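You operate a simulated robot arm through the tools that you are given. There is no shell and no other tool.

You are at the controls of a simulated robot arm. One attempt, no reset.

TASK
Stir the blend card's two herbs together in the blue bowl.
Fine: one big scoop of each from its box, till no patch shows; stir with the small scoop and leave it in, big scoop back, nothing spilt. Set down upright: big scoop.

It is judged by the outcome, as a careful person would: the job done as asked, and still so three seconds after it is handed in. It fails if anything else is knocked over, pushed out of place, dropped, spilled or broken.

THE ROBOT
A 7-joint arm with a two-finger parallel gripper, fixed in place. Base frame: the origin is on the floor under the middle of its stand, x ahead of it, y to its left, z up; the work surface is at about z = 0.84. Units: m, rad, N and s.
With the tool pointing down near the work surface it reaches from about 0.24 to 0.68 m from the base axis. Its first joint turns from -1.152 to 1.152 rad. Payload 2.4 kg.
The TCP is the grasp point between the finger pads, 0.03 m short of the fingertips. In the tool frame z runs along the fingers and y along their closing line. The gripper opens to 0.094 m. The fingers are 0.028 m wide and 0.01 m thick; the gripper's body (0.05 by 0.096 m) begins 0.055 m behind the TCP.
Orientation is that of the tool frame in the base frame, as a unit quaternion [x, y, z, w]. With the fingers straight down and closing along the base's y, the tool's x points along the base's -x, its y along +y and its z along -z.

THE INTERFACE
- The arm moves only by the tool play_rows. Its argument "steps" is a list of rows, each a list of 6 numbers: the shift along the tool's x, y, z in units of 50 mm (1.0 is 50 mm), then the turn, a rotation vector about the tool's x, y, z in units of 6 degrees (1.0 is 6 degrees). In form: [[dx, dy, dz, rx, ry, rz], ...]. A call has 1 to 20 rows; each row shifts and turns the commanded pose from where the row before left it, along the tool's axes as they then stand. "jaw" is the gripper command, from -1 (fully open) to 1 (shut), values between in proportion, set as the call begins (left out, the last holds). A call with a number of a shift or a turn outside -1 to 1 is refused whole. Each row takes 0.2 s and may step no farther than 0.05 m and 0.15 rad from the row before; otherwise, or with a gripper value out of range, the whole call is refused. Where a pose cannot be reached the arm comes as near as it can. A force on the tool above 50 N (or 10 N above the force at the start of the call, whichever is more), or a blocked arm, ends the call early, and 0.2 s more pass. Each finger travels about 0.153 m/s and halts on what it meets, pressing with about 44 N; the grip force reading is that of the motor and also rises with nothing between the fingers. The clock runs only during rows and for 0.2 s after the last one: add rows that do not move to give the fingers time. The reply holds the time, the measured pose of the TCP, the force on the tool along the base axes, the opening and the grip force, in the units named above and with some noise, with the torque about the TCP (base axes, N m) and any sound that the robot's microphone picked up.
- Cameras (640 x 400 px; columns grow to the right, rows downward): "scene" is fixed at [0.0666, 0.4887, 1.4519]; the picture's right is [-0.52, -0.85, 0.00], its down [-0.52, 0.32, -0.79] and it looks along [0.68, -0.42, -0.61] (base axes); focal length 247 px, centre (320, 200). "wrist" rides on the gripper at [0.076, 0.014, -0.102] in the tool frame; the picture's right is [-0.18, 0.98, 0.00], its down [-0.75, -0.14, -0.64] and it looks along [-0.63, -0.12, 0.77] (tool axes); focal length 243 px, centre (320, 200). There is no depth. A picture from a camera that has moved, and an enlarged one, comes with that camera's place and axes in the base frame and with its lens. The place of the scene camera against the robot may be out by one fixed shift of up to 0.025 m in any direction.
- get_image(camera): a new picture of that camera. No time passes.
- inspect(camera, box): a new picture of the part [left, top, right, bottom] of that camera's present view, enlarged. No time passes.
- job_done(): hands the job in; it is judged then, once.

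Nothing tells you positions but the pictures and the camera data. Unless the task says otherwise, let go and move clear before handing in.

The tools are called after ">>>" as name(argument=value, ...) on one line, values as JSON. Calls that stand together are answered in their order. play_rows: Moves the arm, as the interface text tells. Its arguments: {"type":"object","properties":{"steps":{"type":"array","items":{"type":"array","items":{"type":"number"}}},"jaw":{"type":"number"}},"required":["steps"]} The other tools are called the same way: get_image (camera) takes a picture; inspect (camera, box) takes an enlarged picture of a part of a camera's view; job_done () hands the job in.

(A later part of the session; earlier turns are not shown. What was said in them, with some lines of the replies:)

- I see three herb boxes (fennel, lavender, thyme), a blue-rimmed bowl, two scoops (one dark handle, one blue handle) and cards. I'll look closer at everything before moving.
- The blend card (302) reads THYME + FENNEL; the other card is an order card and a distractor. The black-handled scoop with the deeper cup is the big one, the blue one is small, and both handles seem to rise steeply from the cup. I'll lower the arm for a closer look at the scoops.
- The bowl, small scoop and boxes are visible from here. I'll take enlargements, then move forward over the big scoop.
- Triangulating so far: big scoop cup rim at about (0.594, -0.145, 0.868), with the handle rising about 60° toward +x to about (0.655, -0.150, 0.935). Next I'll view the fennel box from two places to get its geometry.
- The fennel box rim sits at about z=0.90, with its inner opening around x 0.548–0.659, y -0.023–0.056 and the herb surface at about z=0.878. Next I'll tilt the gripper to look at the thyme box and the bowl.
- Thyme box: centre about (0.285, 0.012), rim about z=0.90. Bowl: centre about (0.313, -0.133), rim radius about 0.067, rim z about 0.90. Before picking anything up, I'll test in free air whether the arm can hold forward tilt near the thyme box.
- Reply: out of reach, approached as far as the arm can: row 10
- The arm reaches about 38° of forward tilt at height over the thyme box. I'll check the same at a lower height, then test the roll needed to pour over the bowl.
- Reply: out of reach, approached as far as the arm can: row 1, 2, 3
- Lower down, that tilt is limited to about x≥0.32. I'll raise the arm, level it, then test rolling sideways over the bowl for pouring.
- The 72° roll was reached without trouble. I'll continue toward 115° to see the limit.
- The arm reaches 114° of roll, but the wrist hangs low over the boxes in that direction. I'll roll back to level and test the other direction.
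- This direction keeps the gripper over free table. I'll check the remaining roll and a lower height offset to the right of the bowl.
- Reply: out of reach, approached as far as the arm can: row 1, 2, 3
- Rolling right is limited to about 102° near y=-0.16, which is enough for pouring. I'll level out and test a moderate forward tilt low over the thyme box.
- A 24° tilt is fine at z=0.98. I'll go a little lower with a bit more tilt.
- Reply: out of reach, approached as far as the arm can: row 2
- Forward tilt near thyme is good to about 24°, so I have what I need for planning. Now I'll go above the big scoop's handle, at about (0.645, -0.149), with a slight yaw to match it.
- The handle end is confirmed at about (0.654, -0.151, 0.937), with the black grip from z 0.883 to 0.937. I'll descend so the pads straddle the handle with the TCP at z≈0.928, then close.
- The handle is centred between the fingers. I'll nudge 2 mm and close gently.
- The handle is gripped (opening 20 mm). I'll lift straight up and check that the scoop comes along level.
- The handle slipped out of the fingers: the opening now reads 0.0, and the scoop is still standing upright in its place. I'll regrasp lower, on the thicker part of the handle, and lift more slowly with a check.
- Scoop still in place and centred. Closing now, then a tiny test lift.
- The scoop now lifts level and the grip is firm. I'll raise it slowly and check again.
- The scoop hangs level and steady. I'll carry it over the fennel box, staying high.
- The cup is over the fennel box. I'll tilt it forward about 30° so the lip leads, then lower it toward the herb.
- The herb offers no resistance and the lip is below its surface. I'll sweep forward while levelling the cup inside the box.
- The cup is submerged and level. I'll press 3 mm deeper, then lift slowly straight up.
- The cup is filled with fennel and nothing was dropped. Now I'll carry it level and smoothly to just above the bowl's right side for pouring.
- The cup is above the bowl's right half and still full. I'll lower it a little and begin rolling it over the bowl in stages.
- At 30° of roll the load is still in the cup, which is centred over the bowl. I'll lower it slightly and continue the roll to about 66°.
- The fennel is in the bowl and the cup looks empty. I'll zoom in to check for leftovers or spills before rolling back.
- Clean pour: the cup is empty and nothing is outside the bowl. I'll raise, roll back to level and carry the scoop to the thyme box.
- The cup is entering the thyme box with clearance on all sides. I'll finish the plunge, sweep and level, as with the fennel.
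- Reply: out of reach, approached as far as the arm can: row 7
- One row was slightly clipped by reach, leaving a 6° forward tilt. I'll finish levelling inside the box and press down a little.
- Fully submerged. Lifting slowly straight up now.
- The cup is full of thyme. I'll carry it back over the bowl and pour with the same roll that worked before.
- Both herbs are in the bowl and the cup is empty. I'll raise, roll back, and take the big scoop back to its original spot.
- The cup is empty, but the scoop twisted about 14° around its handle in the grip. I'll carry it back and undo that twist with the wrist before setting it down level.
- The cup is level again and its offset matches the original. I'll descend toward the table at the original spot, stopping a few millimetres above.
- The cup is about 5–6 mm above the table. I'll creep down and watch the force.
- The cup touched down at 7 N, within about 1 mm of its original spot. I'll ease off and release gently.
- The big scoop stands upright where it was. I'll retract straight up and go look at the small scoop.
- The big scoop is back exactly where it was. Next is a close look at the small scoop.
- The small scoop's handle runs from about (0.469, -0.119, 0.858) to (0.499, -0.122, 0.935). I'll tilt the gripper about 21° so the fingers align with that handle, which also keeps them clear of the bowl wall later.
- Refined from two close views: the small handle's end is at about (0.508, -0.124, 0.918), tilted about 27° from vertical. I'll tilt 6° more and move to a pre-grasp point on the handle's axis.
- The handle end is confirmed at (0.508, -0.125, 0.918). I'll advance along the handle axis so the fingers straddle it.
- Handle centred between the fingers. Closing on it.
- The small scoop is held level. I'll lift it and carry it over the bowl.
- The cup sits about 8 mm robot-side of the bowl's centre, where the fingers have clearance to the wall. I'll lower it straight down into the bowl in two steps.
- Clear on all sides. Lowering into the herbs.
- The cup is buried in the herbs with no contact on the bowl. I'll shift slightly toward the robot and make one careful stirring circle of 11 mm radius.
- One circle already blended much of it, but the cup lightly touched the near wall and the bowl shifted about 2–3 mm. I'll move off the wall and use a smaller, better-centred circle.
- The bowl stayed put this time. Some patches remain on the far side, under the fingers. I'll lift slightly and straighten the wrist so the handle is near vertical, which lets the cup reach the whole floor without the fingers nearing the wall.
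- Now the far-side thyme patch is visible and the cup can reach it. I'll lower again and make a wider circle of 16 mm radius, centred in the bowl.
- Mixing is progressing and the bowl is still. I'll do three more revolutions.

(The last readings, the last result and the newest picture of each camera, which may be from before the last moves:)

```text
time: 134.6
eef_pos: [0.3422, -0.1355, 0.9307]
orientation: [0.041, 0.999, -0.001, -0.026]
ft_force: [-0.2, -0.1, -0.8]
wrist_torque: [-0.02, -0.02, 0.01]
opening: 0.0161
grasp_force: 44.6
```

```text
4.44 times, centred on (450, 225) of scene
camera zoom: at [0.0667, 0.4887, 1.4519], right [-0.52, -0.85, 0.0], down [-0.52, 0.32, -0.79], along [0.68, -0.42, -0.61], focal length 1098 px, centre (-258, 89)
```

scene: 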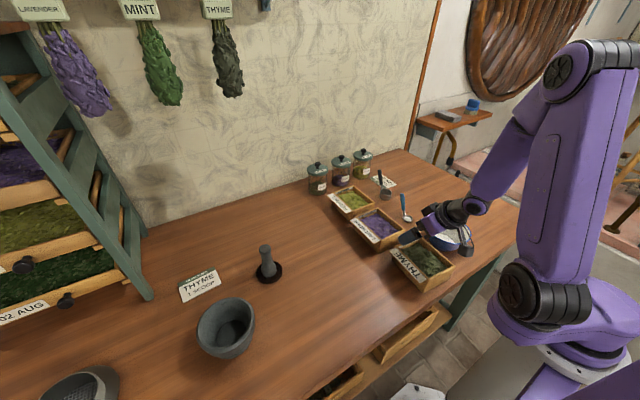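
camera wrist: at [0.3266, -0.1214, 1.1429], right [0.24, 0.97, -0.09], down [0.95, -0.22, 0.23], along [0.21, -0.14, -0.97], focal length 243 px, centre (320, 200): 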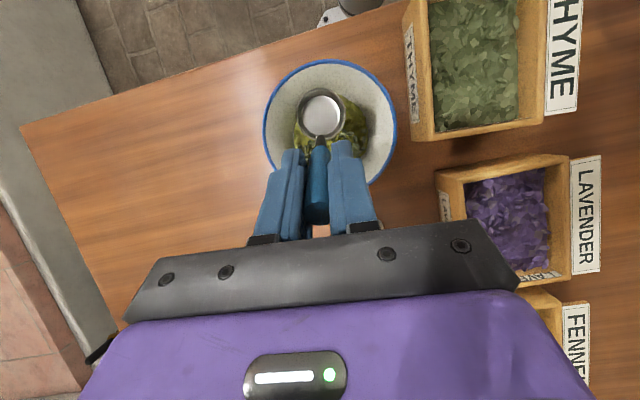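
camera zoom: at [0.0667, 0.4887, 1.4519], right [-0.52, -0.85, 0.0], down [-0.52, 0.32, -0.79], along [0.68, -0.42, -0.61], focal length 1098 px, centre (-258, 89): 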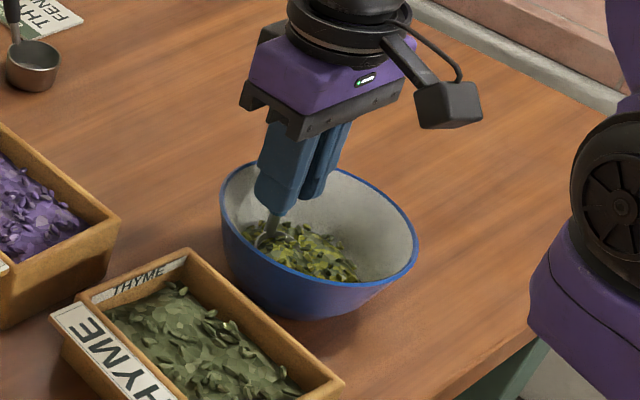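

The blend is now evenly mottled with no obvious patch. I'll add a few more turns, including smaller circles through the middle, and see whether anything still changes.

>>> play_rows(steps=[[0.16, -0.013, 0.008, 0, 0, 0], [0.0279, 0.078, 0.0014, 0, 0, 0], [0.0632, 0.0536, 0.0032, 0, 0, 0], [0.0814, 0.0147, 0.0041, 0, 0, 0], [0.0779, -0.028, 0.004, 0, 0, 0], [0.0535, -0.0633, 0.0027, 0, 0, 0], [0.0147, -0.0815, 0.0008, 0, 0, 0], [-0.0279, -0.078, -0.0014, 0, 0, 0], [-0.0632, -0.0536, -0.0032, 0, 0, 0], [-0.0814, -0.0147, -0.0041, 0, 0, 0], [-0.0779, 0.028, -0.004, 0, 0, 0], [-0.0535, 0.0633, -0.0027, 0, 0, 0], [-0.0147, 0.0815, -0.0008, 0, 0, 0], [-0.16, 0.013, -0.008, 0, 0, 0]])

>>> play_rows(steps=[[0.0558, 0.1559, 0.0028, 0, 0, 0], [0.1263, 0.1071, 0.0064, 0, 0, 0], [0.1628, 0.0294, 0.0082, 0, 0, 0], [0.1557, -0.0559, 0.0079, 0, 0, 0], [0.1069, -0.1265, 0.0054, 0, 0, 0], [0.0294, -0.163, 0.0015, 0, 0, 0], [-0.0558, -0.1559, -0.0028, 0, 0, 0], [-0.1263, -0.1071, -0.0064, 0, 0, 0], [-0.1628, -0.0294, -0.0082, 0, 0, 0], [-0.1557, 0.0559, -0.0079, 0, 0, 0], [-0.1069, 0.1265, -0.0054, 0, 0, 0], [-0.0294, 0.163, -0.0015, 0, 0, 0], [0, 0, 0, 0, 0, 0]])

>>> inspect(camera="wrist", box=[180, 0, 440, 180])

>>> inspect(camera="scene", box=[400, 180, 500, 270])

```text
time: 137.6
eef_pos: [0.3414, -0.1355, 0.9305]
orientation: [0.04, 0.999, -0.002, -0.025]
ft_force: [-0.5, -1.8, 0.8]
wrist_torque: [0.0, -0.01, -0.01]
opening: 0.0162
grasp_force: 44.0
```

```text
time: 140.4
eef_pos: [0.3411, -0.1358, 0.9307]
orientation: [0.041, 0.999, -0.001, -0.025]
ft_force: [-0.5, 0.4, 0.3]
wrist_torque: [0.03, -0.02, -0.02]
opening: 0.0161
grasp_force: 44.3
```

```text
2.22 times, centred on (310, 90) of wrist
camera zoom: at [0.2723, -0.1146, 1.0367], right [0.26, 0.96, -0.01], down [0.77, -0.2, 0.6], along [0.58, -0.17, -0.8], focal length 539 px, centre (342, 444)
```

zoom: 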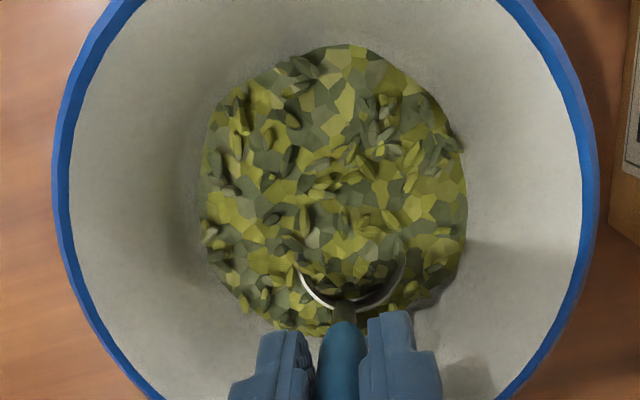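

```text
4.44 times, centred on (450, 225) of scene
camera zoom: at [0.0666, 0.4887, 1.4519], right [-0.52, -0.85, 0.0], down [-0.52, 0.32, -0.79], along [0.68, -0.42, -0.61], focal length 1098 px, centre (-258, 89)
```

zoom: 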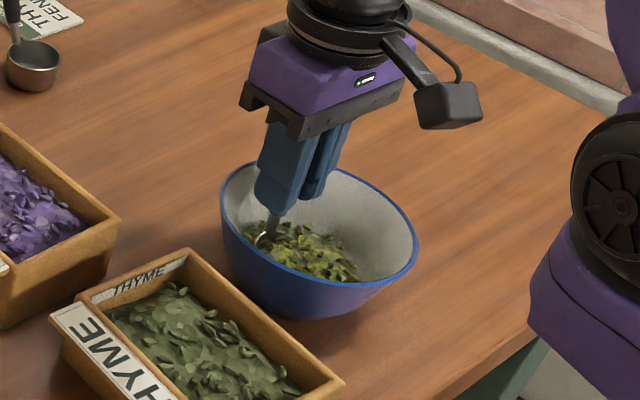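

The pattern no longer changes with further stirring, so it is fully blended. Now I'll raise slightly, restore the original tilt so the scoop's base is flat, and look before setting it down on the bowl floor.

>>> play_rows(steps=[[0.008, 0.0, -0.15, 0, 0, 0], [0.008, 0.0, -0.15, 0, 0, 0], [0, 0, 0, 0, 1, 0], [0, 0, 0, 0, 1, 0], [0, 0, 0, 0, 1, 0], [0, 0, 0, 0, 1, 0], [0, 0, 0, 0, 0, 0]])

>>> inspect(camera="wrist", box=[180, 0, 440, 180])

>>> inspect(camera="scene", box=[400, 180, 500, 270])

```text
time: 142.0
eef_pos: [0.3419, -0.1363, 0.9453]
orientation: [0.04, 0.972, 0.007, -0.232]
ft_force: [-0.2, 0.4, 0.0]
wrist_torque: [0.02, -0.04, -0.01]
opening: 0.016
grasp_force: 43.9
```

```text
2.22 times, centred on (310, 90) of wrist
camera zoom: at [0.3214, -0.1187, 1.0715], right [0.24, 0.97, -0.09], down [0.95, -0.22, 0.23], along [0.2, -0.14, -0.97], focal length 539 px, centre (342, 444)
```

zoom: 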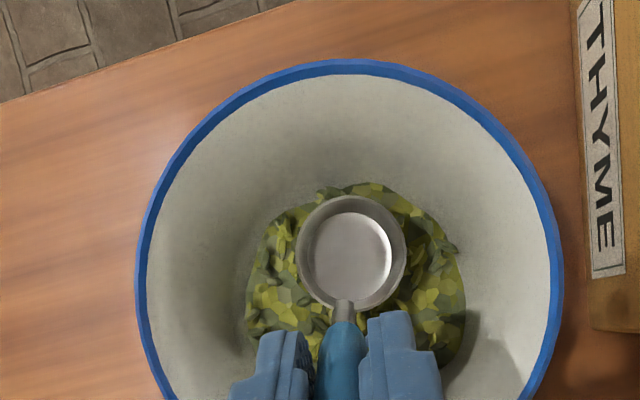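

```text
4.44 times, centred on (450, 225) of scene
camera zoom: at [0.0667, 0.4887, 1.4519], right [-0.52, -0.85, 0.0], down [-0.52, 0.32, -0.79], along [0.68, -0.42, -0.61], focal length 1098 px, centre (-258, 89)
```

zoom: 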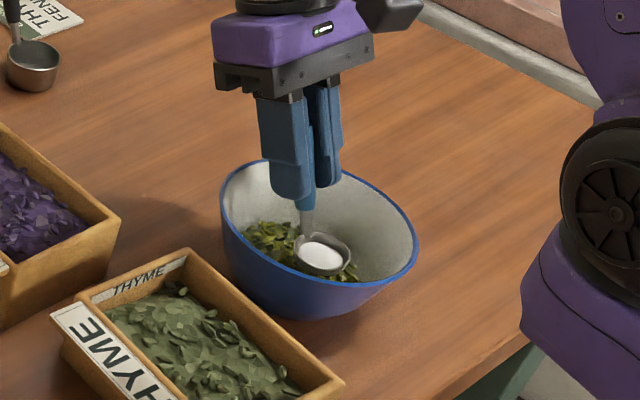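

The scoop is clean and level above the blend. I'll lower it to just above the floor, then creep down until the base touches.

>>> play_rows(steps=[[-0.056, 0.014, 0.173, 0, 0, 0], [-0.056, 0.014, 0.173, 0, 0, 0], [-0.056, 0.014, 0.173, 0, 0, 0], [0, 0, 0, 0, 0, 0]])

>>> play_rows(steps=[[-0.018, 0, 0.036, 0, 0, 0], [-0.018, 0, 0.036, 0, 0, 0], [0, 0, 0, 0, 0, 0]])

>>> play_rows(steps=[[-0.018, 0, 0.036, 0, 0, 0], [0, 0, 0, 0, 0, 0]])

>>> inspect(camera="scene", box=[400, 180, 500, 270])

```text
time: 143.0
eef_pos: [0.3384, -0.1333, 0.9186]
orientation: [0.041, 0.972, 0.008, -0.232]
ft_force: [-0.4, -0.2, -0.4]
wrist_torque: [-0.02, -0.01, 0.01]
opening: 0.0161
grasp_force: 43.9
```

```text
time: 143.8
eef_pos: [0.338, -0.1344, 0.9146]
orientation: [0.04, 0.972, 0.008, -0.231]
ft_force: [0.2, -0.3, 0.1]
wrist_torque: [0.03, -0.01, 0.0]
opening: 0.0161
grasp_force: 43.5
```

```text
time: 144.4
eef_pos: [0.3374, -0.1338, 0.9132]
orientation: [0.041, 0.972, 0.006, -0.231]
ft_force: [4.1, -1.0, 25.1]
wrist_torque: [0.41, 0.78, -0.05]
opening: 0.016
grasp_force: 43.9
```

```text
4.44 times, centred on (450, 225) of scene
camera zoom: at [0.0665, 0.4888, 1.4519], right [-0.52, -0.85, 0.0], down [-0.52, 0.32, -0.79], along [0.68, -0.42, -0.61], focal length 1098 px, centre (-258, 89)
```

zoom: 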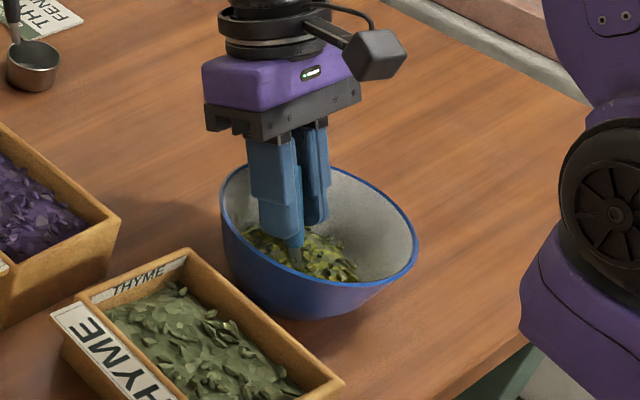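

The base touched the bowl floor at 25 N, so I'll back off about 1 mm to relieve it.

>>> play_rows(steps=[[0.009, 0, -0.018, 0, 0, 0], [0, 0, 0, 0, 0, 0]])

>>> inspect(camera="wrist", box=[180, 0, 440, 180])

>>> inspect(camera="scene", box=[400, 180, 500, 270])

```text
time: 145.0
eef_pos: [0.3379, -0.134, 0.9129]
orientation: [0.041, 0.972, 0.007, -0.232]
ft_force: [1.6, -0.6, 7.2]
wrist_torque: [0.13, 0.27, 0.02]
opening: 0.0162
grasp_force: 44.4
```

```text
2.22 times, centred on (310, 90) of wrist
camera zoom: at [0.3171, -0.1165, 1.0392], right [0.24, 0.97, -0.09], down [0.95, -0.22, 0.23], along [0.21, -0.14, -0.97], focal length 539 px, centre (342, 444)
```

zoom: 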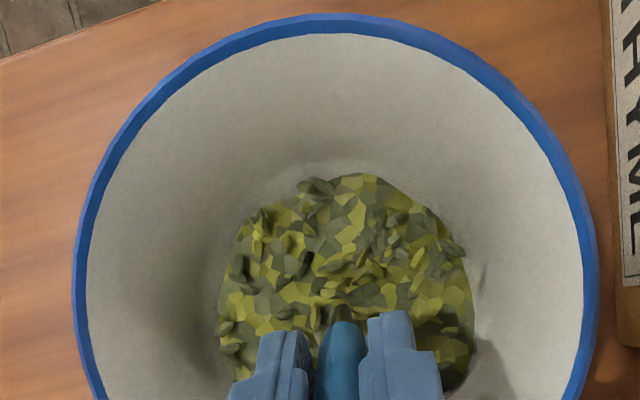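

```text
4.44 times, centred on (450, 225) of scene
camera zoom: at [0.0666, 0.4888, 1.4519], right [-0.52, -0.85, 0.0], down [-0.52, 0.32, -0.79], along [0.68, -0.42, -0.61], focal length 1098 px, centre (-258, 89)
```

zoom: 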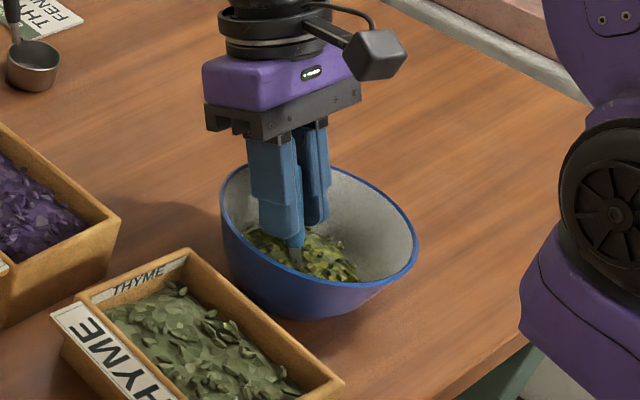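

Ready to release: 7 N of light contact. I'll open just enough to free the handle without the fingers reaching the bowl wall.

>>> play_rows(steps=[[0, 0, 0, 0, 0, 0], [0, 0, 0, 0, 0, 0]], jaw=0.5)

>>> inspect(camera="wrist", box=[180, 0, 440, 240])

>>> inspect(camera="scene", box=[400, 180, 500, 270])

```text
time: 145.6
eef_pos: [0.338, -0.1324, 0.9141]
orientation: [0.041, 0.972, 0.007, -0.231]
ft_force: [0.1, -0.6, 0.0]
wrist_torque: [-0.02, 0.0, 0.02]
opening: 0.0236
grasp_force: 0.0
```

```text
1.67 times, centred on (310, 120) of wrist
camera zoom: at [0.3172, -0.1166, 1.0394], right [0.24, 0.97, -0.09], down [0.95, -0.22, 0.23], along [0.21, -0.14, -0.97], focal length 404 px, centre (337, 333)
```

zoom: 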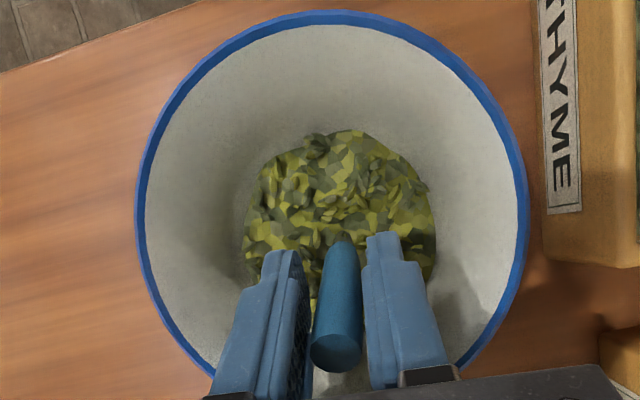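

```text
4.44 times, centred on (450, 225) of scene
camera zoom: at [0.0666, 0.4887, 1.4519], right [-0.52, -0.85, 0.0], down [-0.52, 0.32, -0.79], along [0.68, -0.42, -0.61], focal length 1098 px, centre (-258, 89)
```

zoom: 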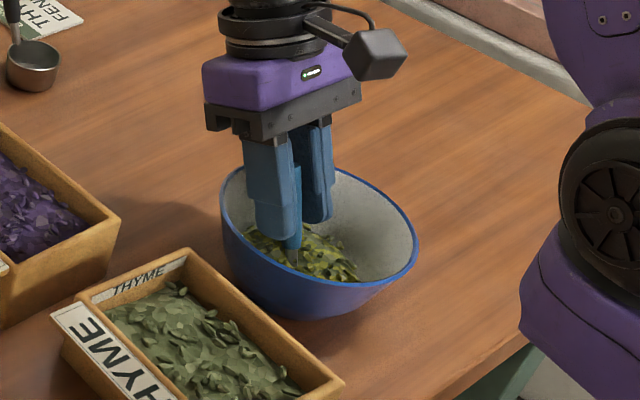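

The scoop stands on its own. I'll open slightly more and back out along the handle's axis.

>>> play_rows(steps=[[0, 0, 0, 0, 0, 0], [0, 0, -0.1, 0, 0, 0], [0, 0, -0.2, 0, 0, 0], [0, 0, -0.3, 0, 0, 0], [0, 0, -0.3, 0, 0, 0], [0, 0, -0.3, 0, 0, 0], [0, 0, 0, 0, 0, 0]], jaw=0.36)

>>> inspect(camera="wrist", box=[180, 0, 440, 240])

>>> inspect(camera="scene", box=[400, 180, 500, 270])

```text
time: 147.2
eef_pos: [0.3655, -0.1353, 0.9659]
orientation: [0.04, 0.972, 0.007, -0.231]
ft_force: [0.5, 0.1, 0.6]
wrist_torque: [-0.01, 0.02, 0.02]
opening: 0.0301
grasp_force: 0.0
```

```text
1.67 times, centred on (310, 120) of wrist
camera zoom: at [0.3446, -0.1184, 1.0931], right [0.24, 0.97, -0.09], down [0.95, -0.22, 0.23], along [0.21, -0.14, -0.97], focal length 404 px, centre (337, 333)
```

zoom: 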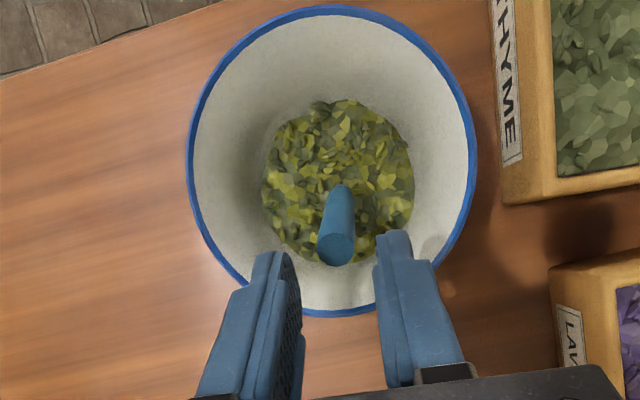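

```text
4.44 times, centred on (450, 225) of scene
camera zoom: at [0.0666, 0.4887, 1.4519], right [-0.52, -0.85, 0.0], down [-0.52, 0.32, -0.79], along [0.68, -0.42, -0.61], focal length 1098 px, centre (-258, 89)
```

zoom: 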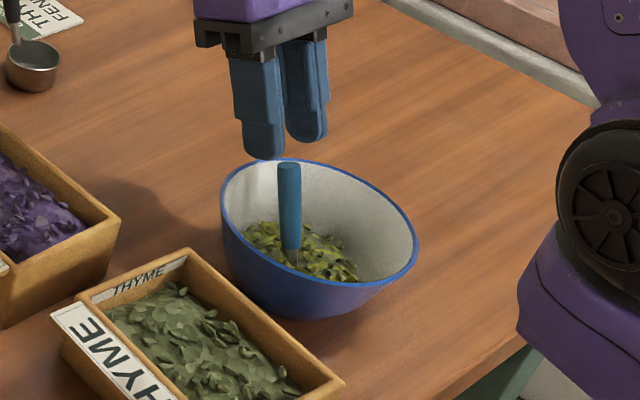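

The small scoop stays standing in the blended bowl. I'll retreat well clear and take a final look at everything.

>>> play_rows(steps=[[0, 0, -0.5, 0, 0, 0], [0, 0, -0.8, 0, 0, 0], [0, 0, -0.8, 0, 0, 0], [0, 0, -0.8, 0, 0, 0], [0, 0, 0, 0, -1, 0], [0, 0, 0, 0, -1, 0], [0, 0, 0, 0, -1, 0], [0, 0, 0, 0, -1, 0], [0, 0, -0.6, 0, 0, 0], [0, 0, 0, 0, 0, 0]], jaw=-0.5)

>>> get_image(camera="scene")

>>> inspect(camera="scene", box=[300, 140, 500, 300])

>>> get_image(camera="wrist")

>>> inspect(camera="scene", box=[410, 200, 480, 260])

```text
time: 149.4
eef_pos: [0.4317, -0.1416, 1.1248]
orientation: [0.041, 0.999, -0.001, -0.024]
ft_force: [-0.6, -0.1, 0.3]
wrist_torque: [0.0, 0.03, -0.05]
opening: 0.0703
grasp_force: 0.1
```

```text
taken
```

scene: 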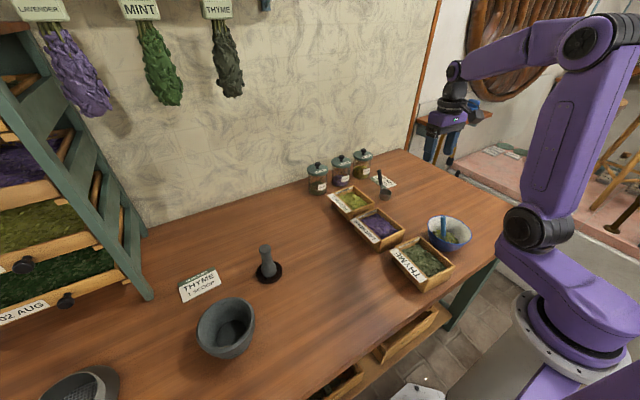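

```text
2.50 times, centred on (400, 220) of scene
camera zoom: at [0.0666, 0.4887, 1.4519], right [-0.52, -0.85, 0.0], down [-0.52, 0.32, -0.79], along [0.68, -0.42, -0.61], focal length 617 px, centre (120, 150)
```

zoom: 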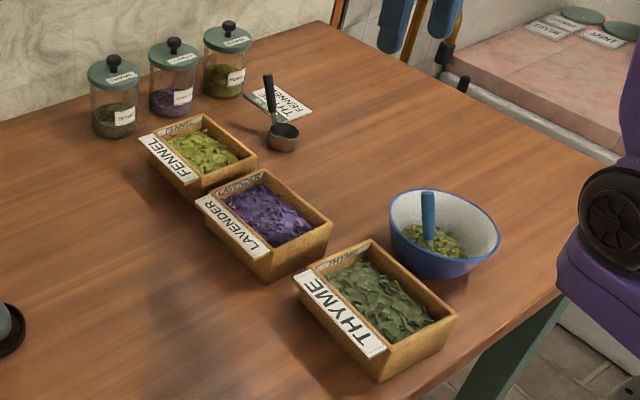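

```text
taken
camera wrist: at [0.3618, -0.1193, 1.2329], right [0.26, 0.96, -0.01], down [0.77, -0.2, 0.6], along [0.58, -0.17, -0.8], focal length 243 px, centre (320, 200)
```

wrist: 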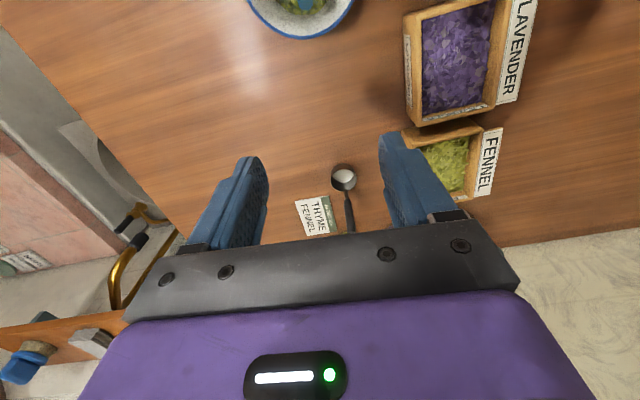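

```text
6.67 times, centred on (445, 230) of scene
camera zoom: at [0.0666, 0.4887, 1.4519], right [-0.52, -0.85, 0.0], down [-0.52, 0.32, -0.79], along [0.68, -0.42, -0.61], focal length 1646 px, centre (-513, 0)
```

zoom: 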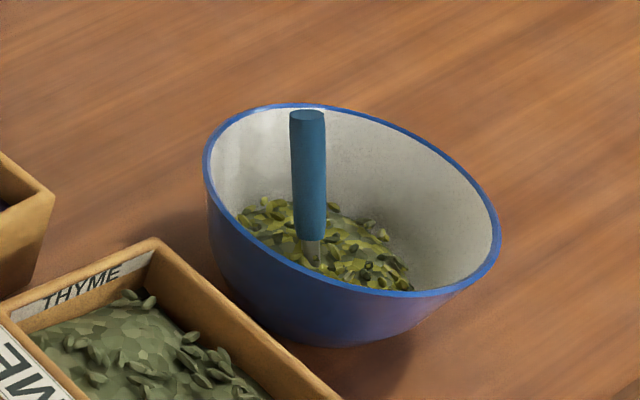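

Everything is in place: big scoop upright at its spot, small scoop standing in the bowl, nothing spilled. I'll take one overhead look at the blend to be sure no patch remains.

>>> play_rows(steps=[[0.4, 0.1, 0, 0, 1, 0], [0.4, 0.1, 0, 0, 1, 0], [0, 0, 0, 0, 1, 0], [0, 0, 0, 0, 1, 0], [0, 0, 0, 0, 0, 0]])

>>> inspect(camera="wrist", box=[220, 20, 400, 180])

>>> get_image(camera="wrist")

```text
time: 150.6
eef_pos: [0.3926, -0.127, 1.1304]
orientation: [0.041, 0.972, 0.008, -0.233]
ft_force: [0.8, 0.5, -0.4]
wrist_torque: [0.0, 0.0, 0.02]
opening: 0.0705
grasp_force: 0.0
```

```text
2.50 times, centred on (310, 100) of wrist
camera zoom: at [0.3721, -0.11, 1.2562], right [0.24, 0.97, -0.09], down [0.95, -0.22, 0.23], along [0.2, -0.14, -0.97], focal length 606 px, centre (345, 450)
```

zoom: 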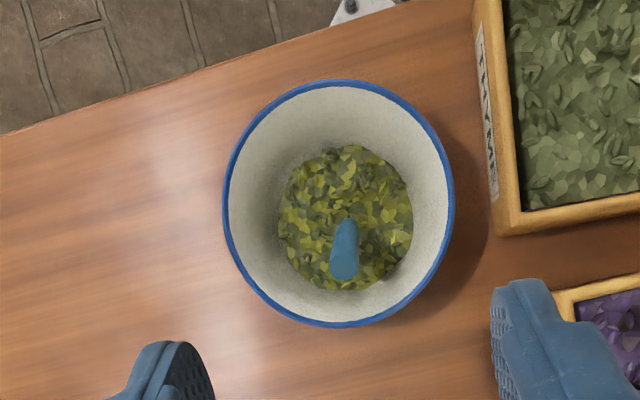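

```text
taken
camera wrist: at [0.3721, -0.11, 1.2562], right [0.24, 0.97, -0.09], down [0.95, -0.22, 0.23], along [0.2, -0.14, -0.97], focal length 243 px, centre (320, 200)
```

wrist: 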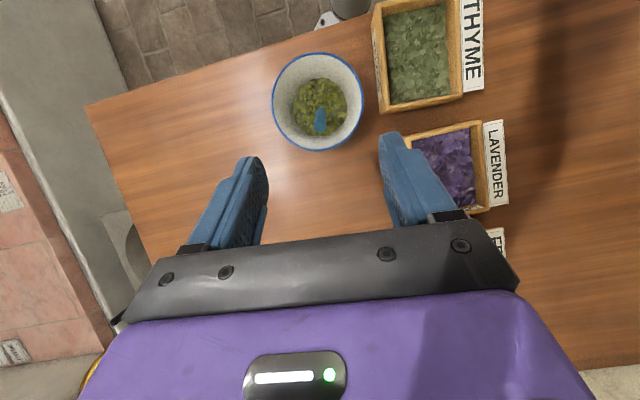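

>>> inspect(camera="wrist", box=[280, 70, 360, 120])

```text
8.00 times, centred on (320, 95) of wrist
camera zoom: at [0.3721, -0.11, 1.2562], right [0.24, 0.97, -0.09], down [0.95, -0.22, 0.23], along [0.2, -0.14, -0.97], focal length 1941 px, centre (320, 1040)
```

zoom: 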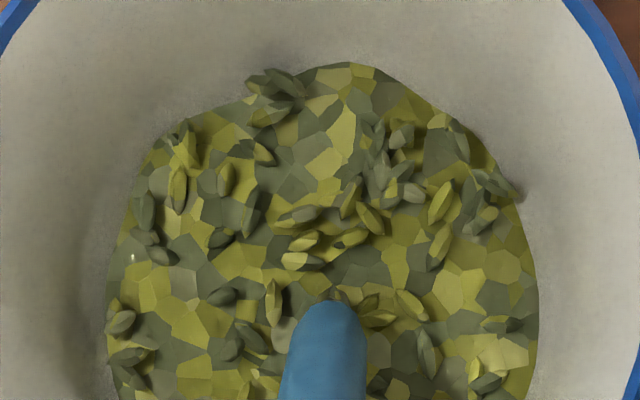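

The overhead view shows an even mottle of both herbs with no single-herb patch. The small scoop stands in the bowl, the big scoop is back upright at its spot, nothing is spilt and the gripper is clear. I'm handing the job in.

>>> job_done()

```text
The job is handed in.
```

The thyme and fennel from blend card 302 are stirred together in the blue bowl, and I've handed the job in; I don't have the verdict yet.

- **Herbs:** one big scoop of each came from its own box. I stirred until further turns changed nothing, and a close overhead look showed both herbs evenly mixed with no single-herb patch.
- **Small scoop:** it was used to stir and is left standing in the bowl.
- **Big scoop:** it is back at its original spot, empty and upright. My first grip slipped off its handle while it stood on the table; it did not move or tip, and the second grip held.
- **Bowl:** during the first stirring circle the cup brushed the wall and pushed the bowl about 2–3 mm. I used safer circles after that and saw no further movement.
- **Spills:** I saw none in any of the pictures, and nothing else was knocked over or moved.
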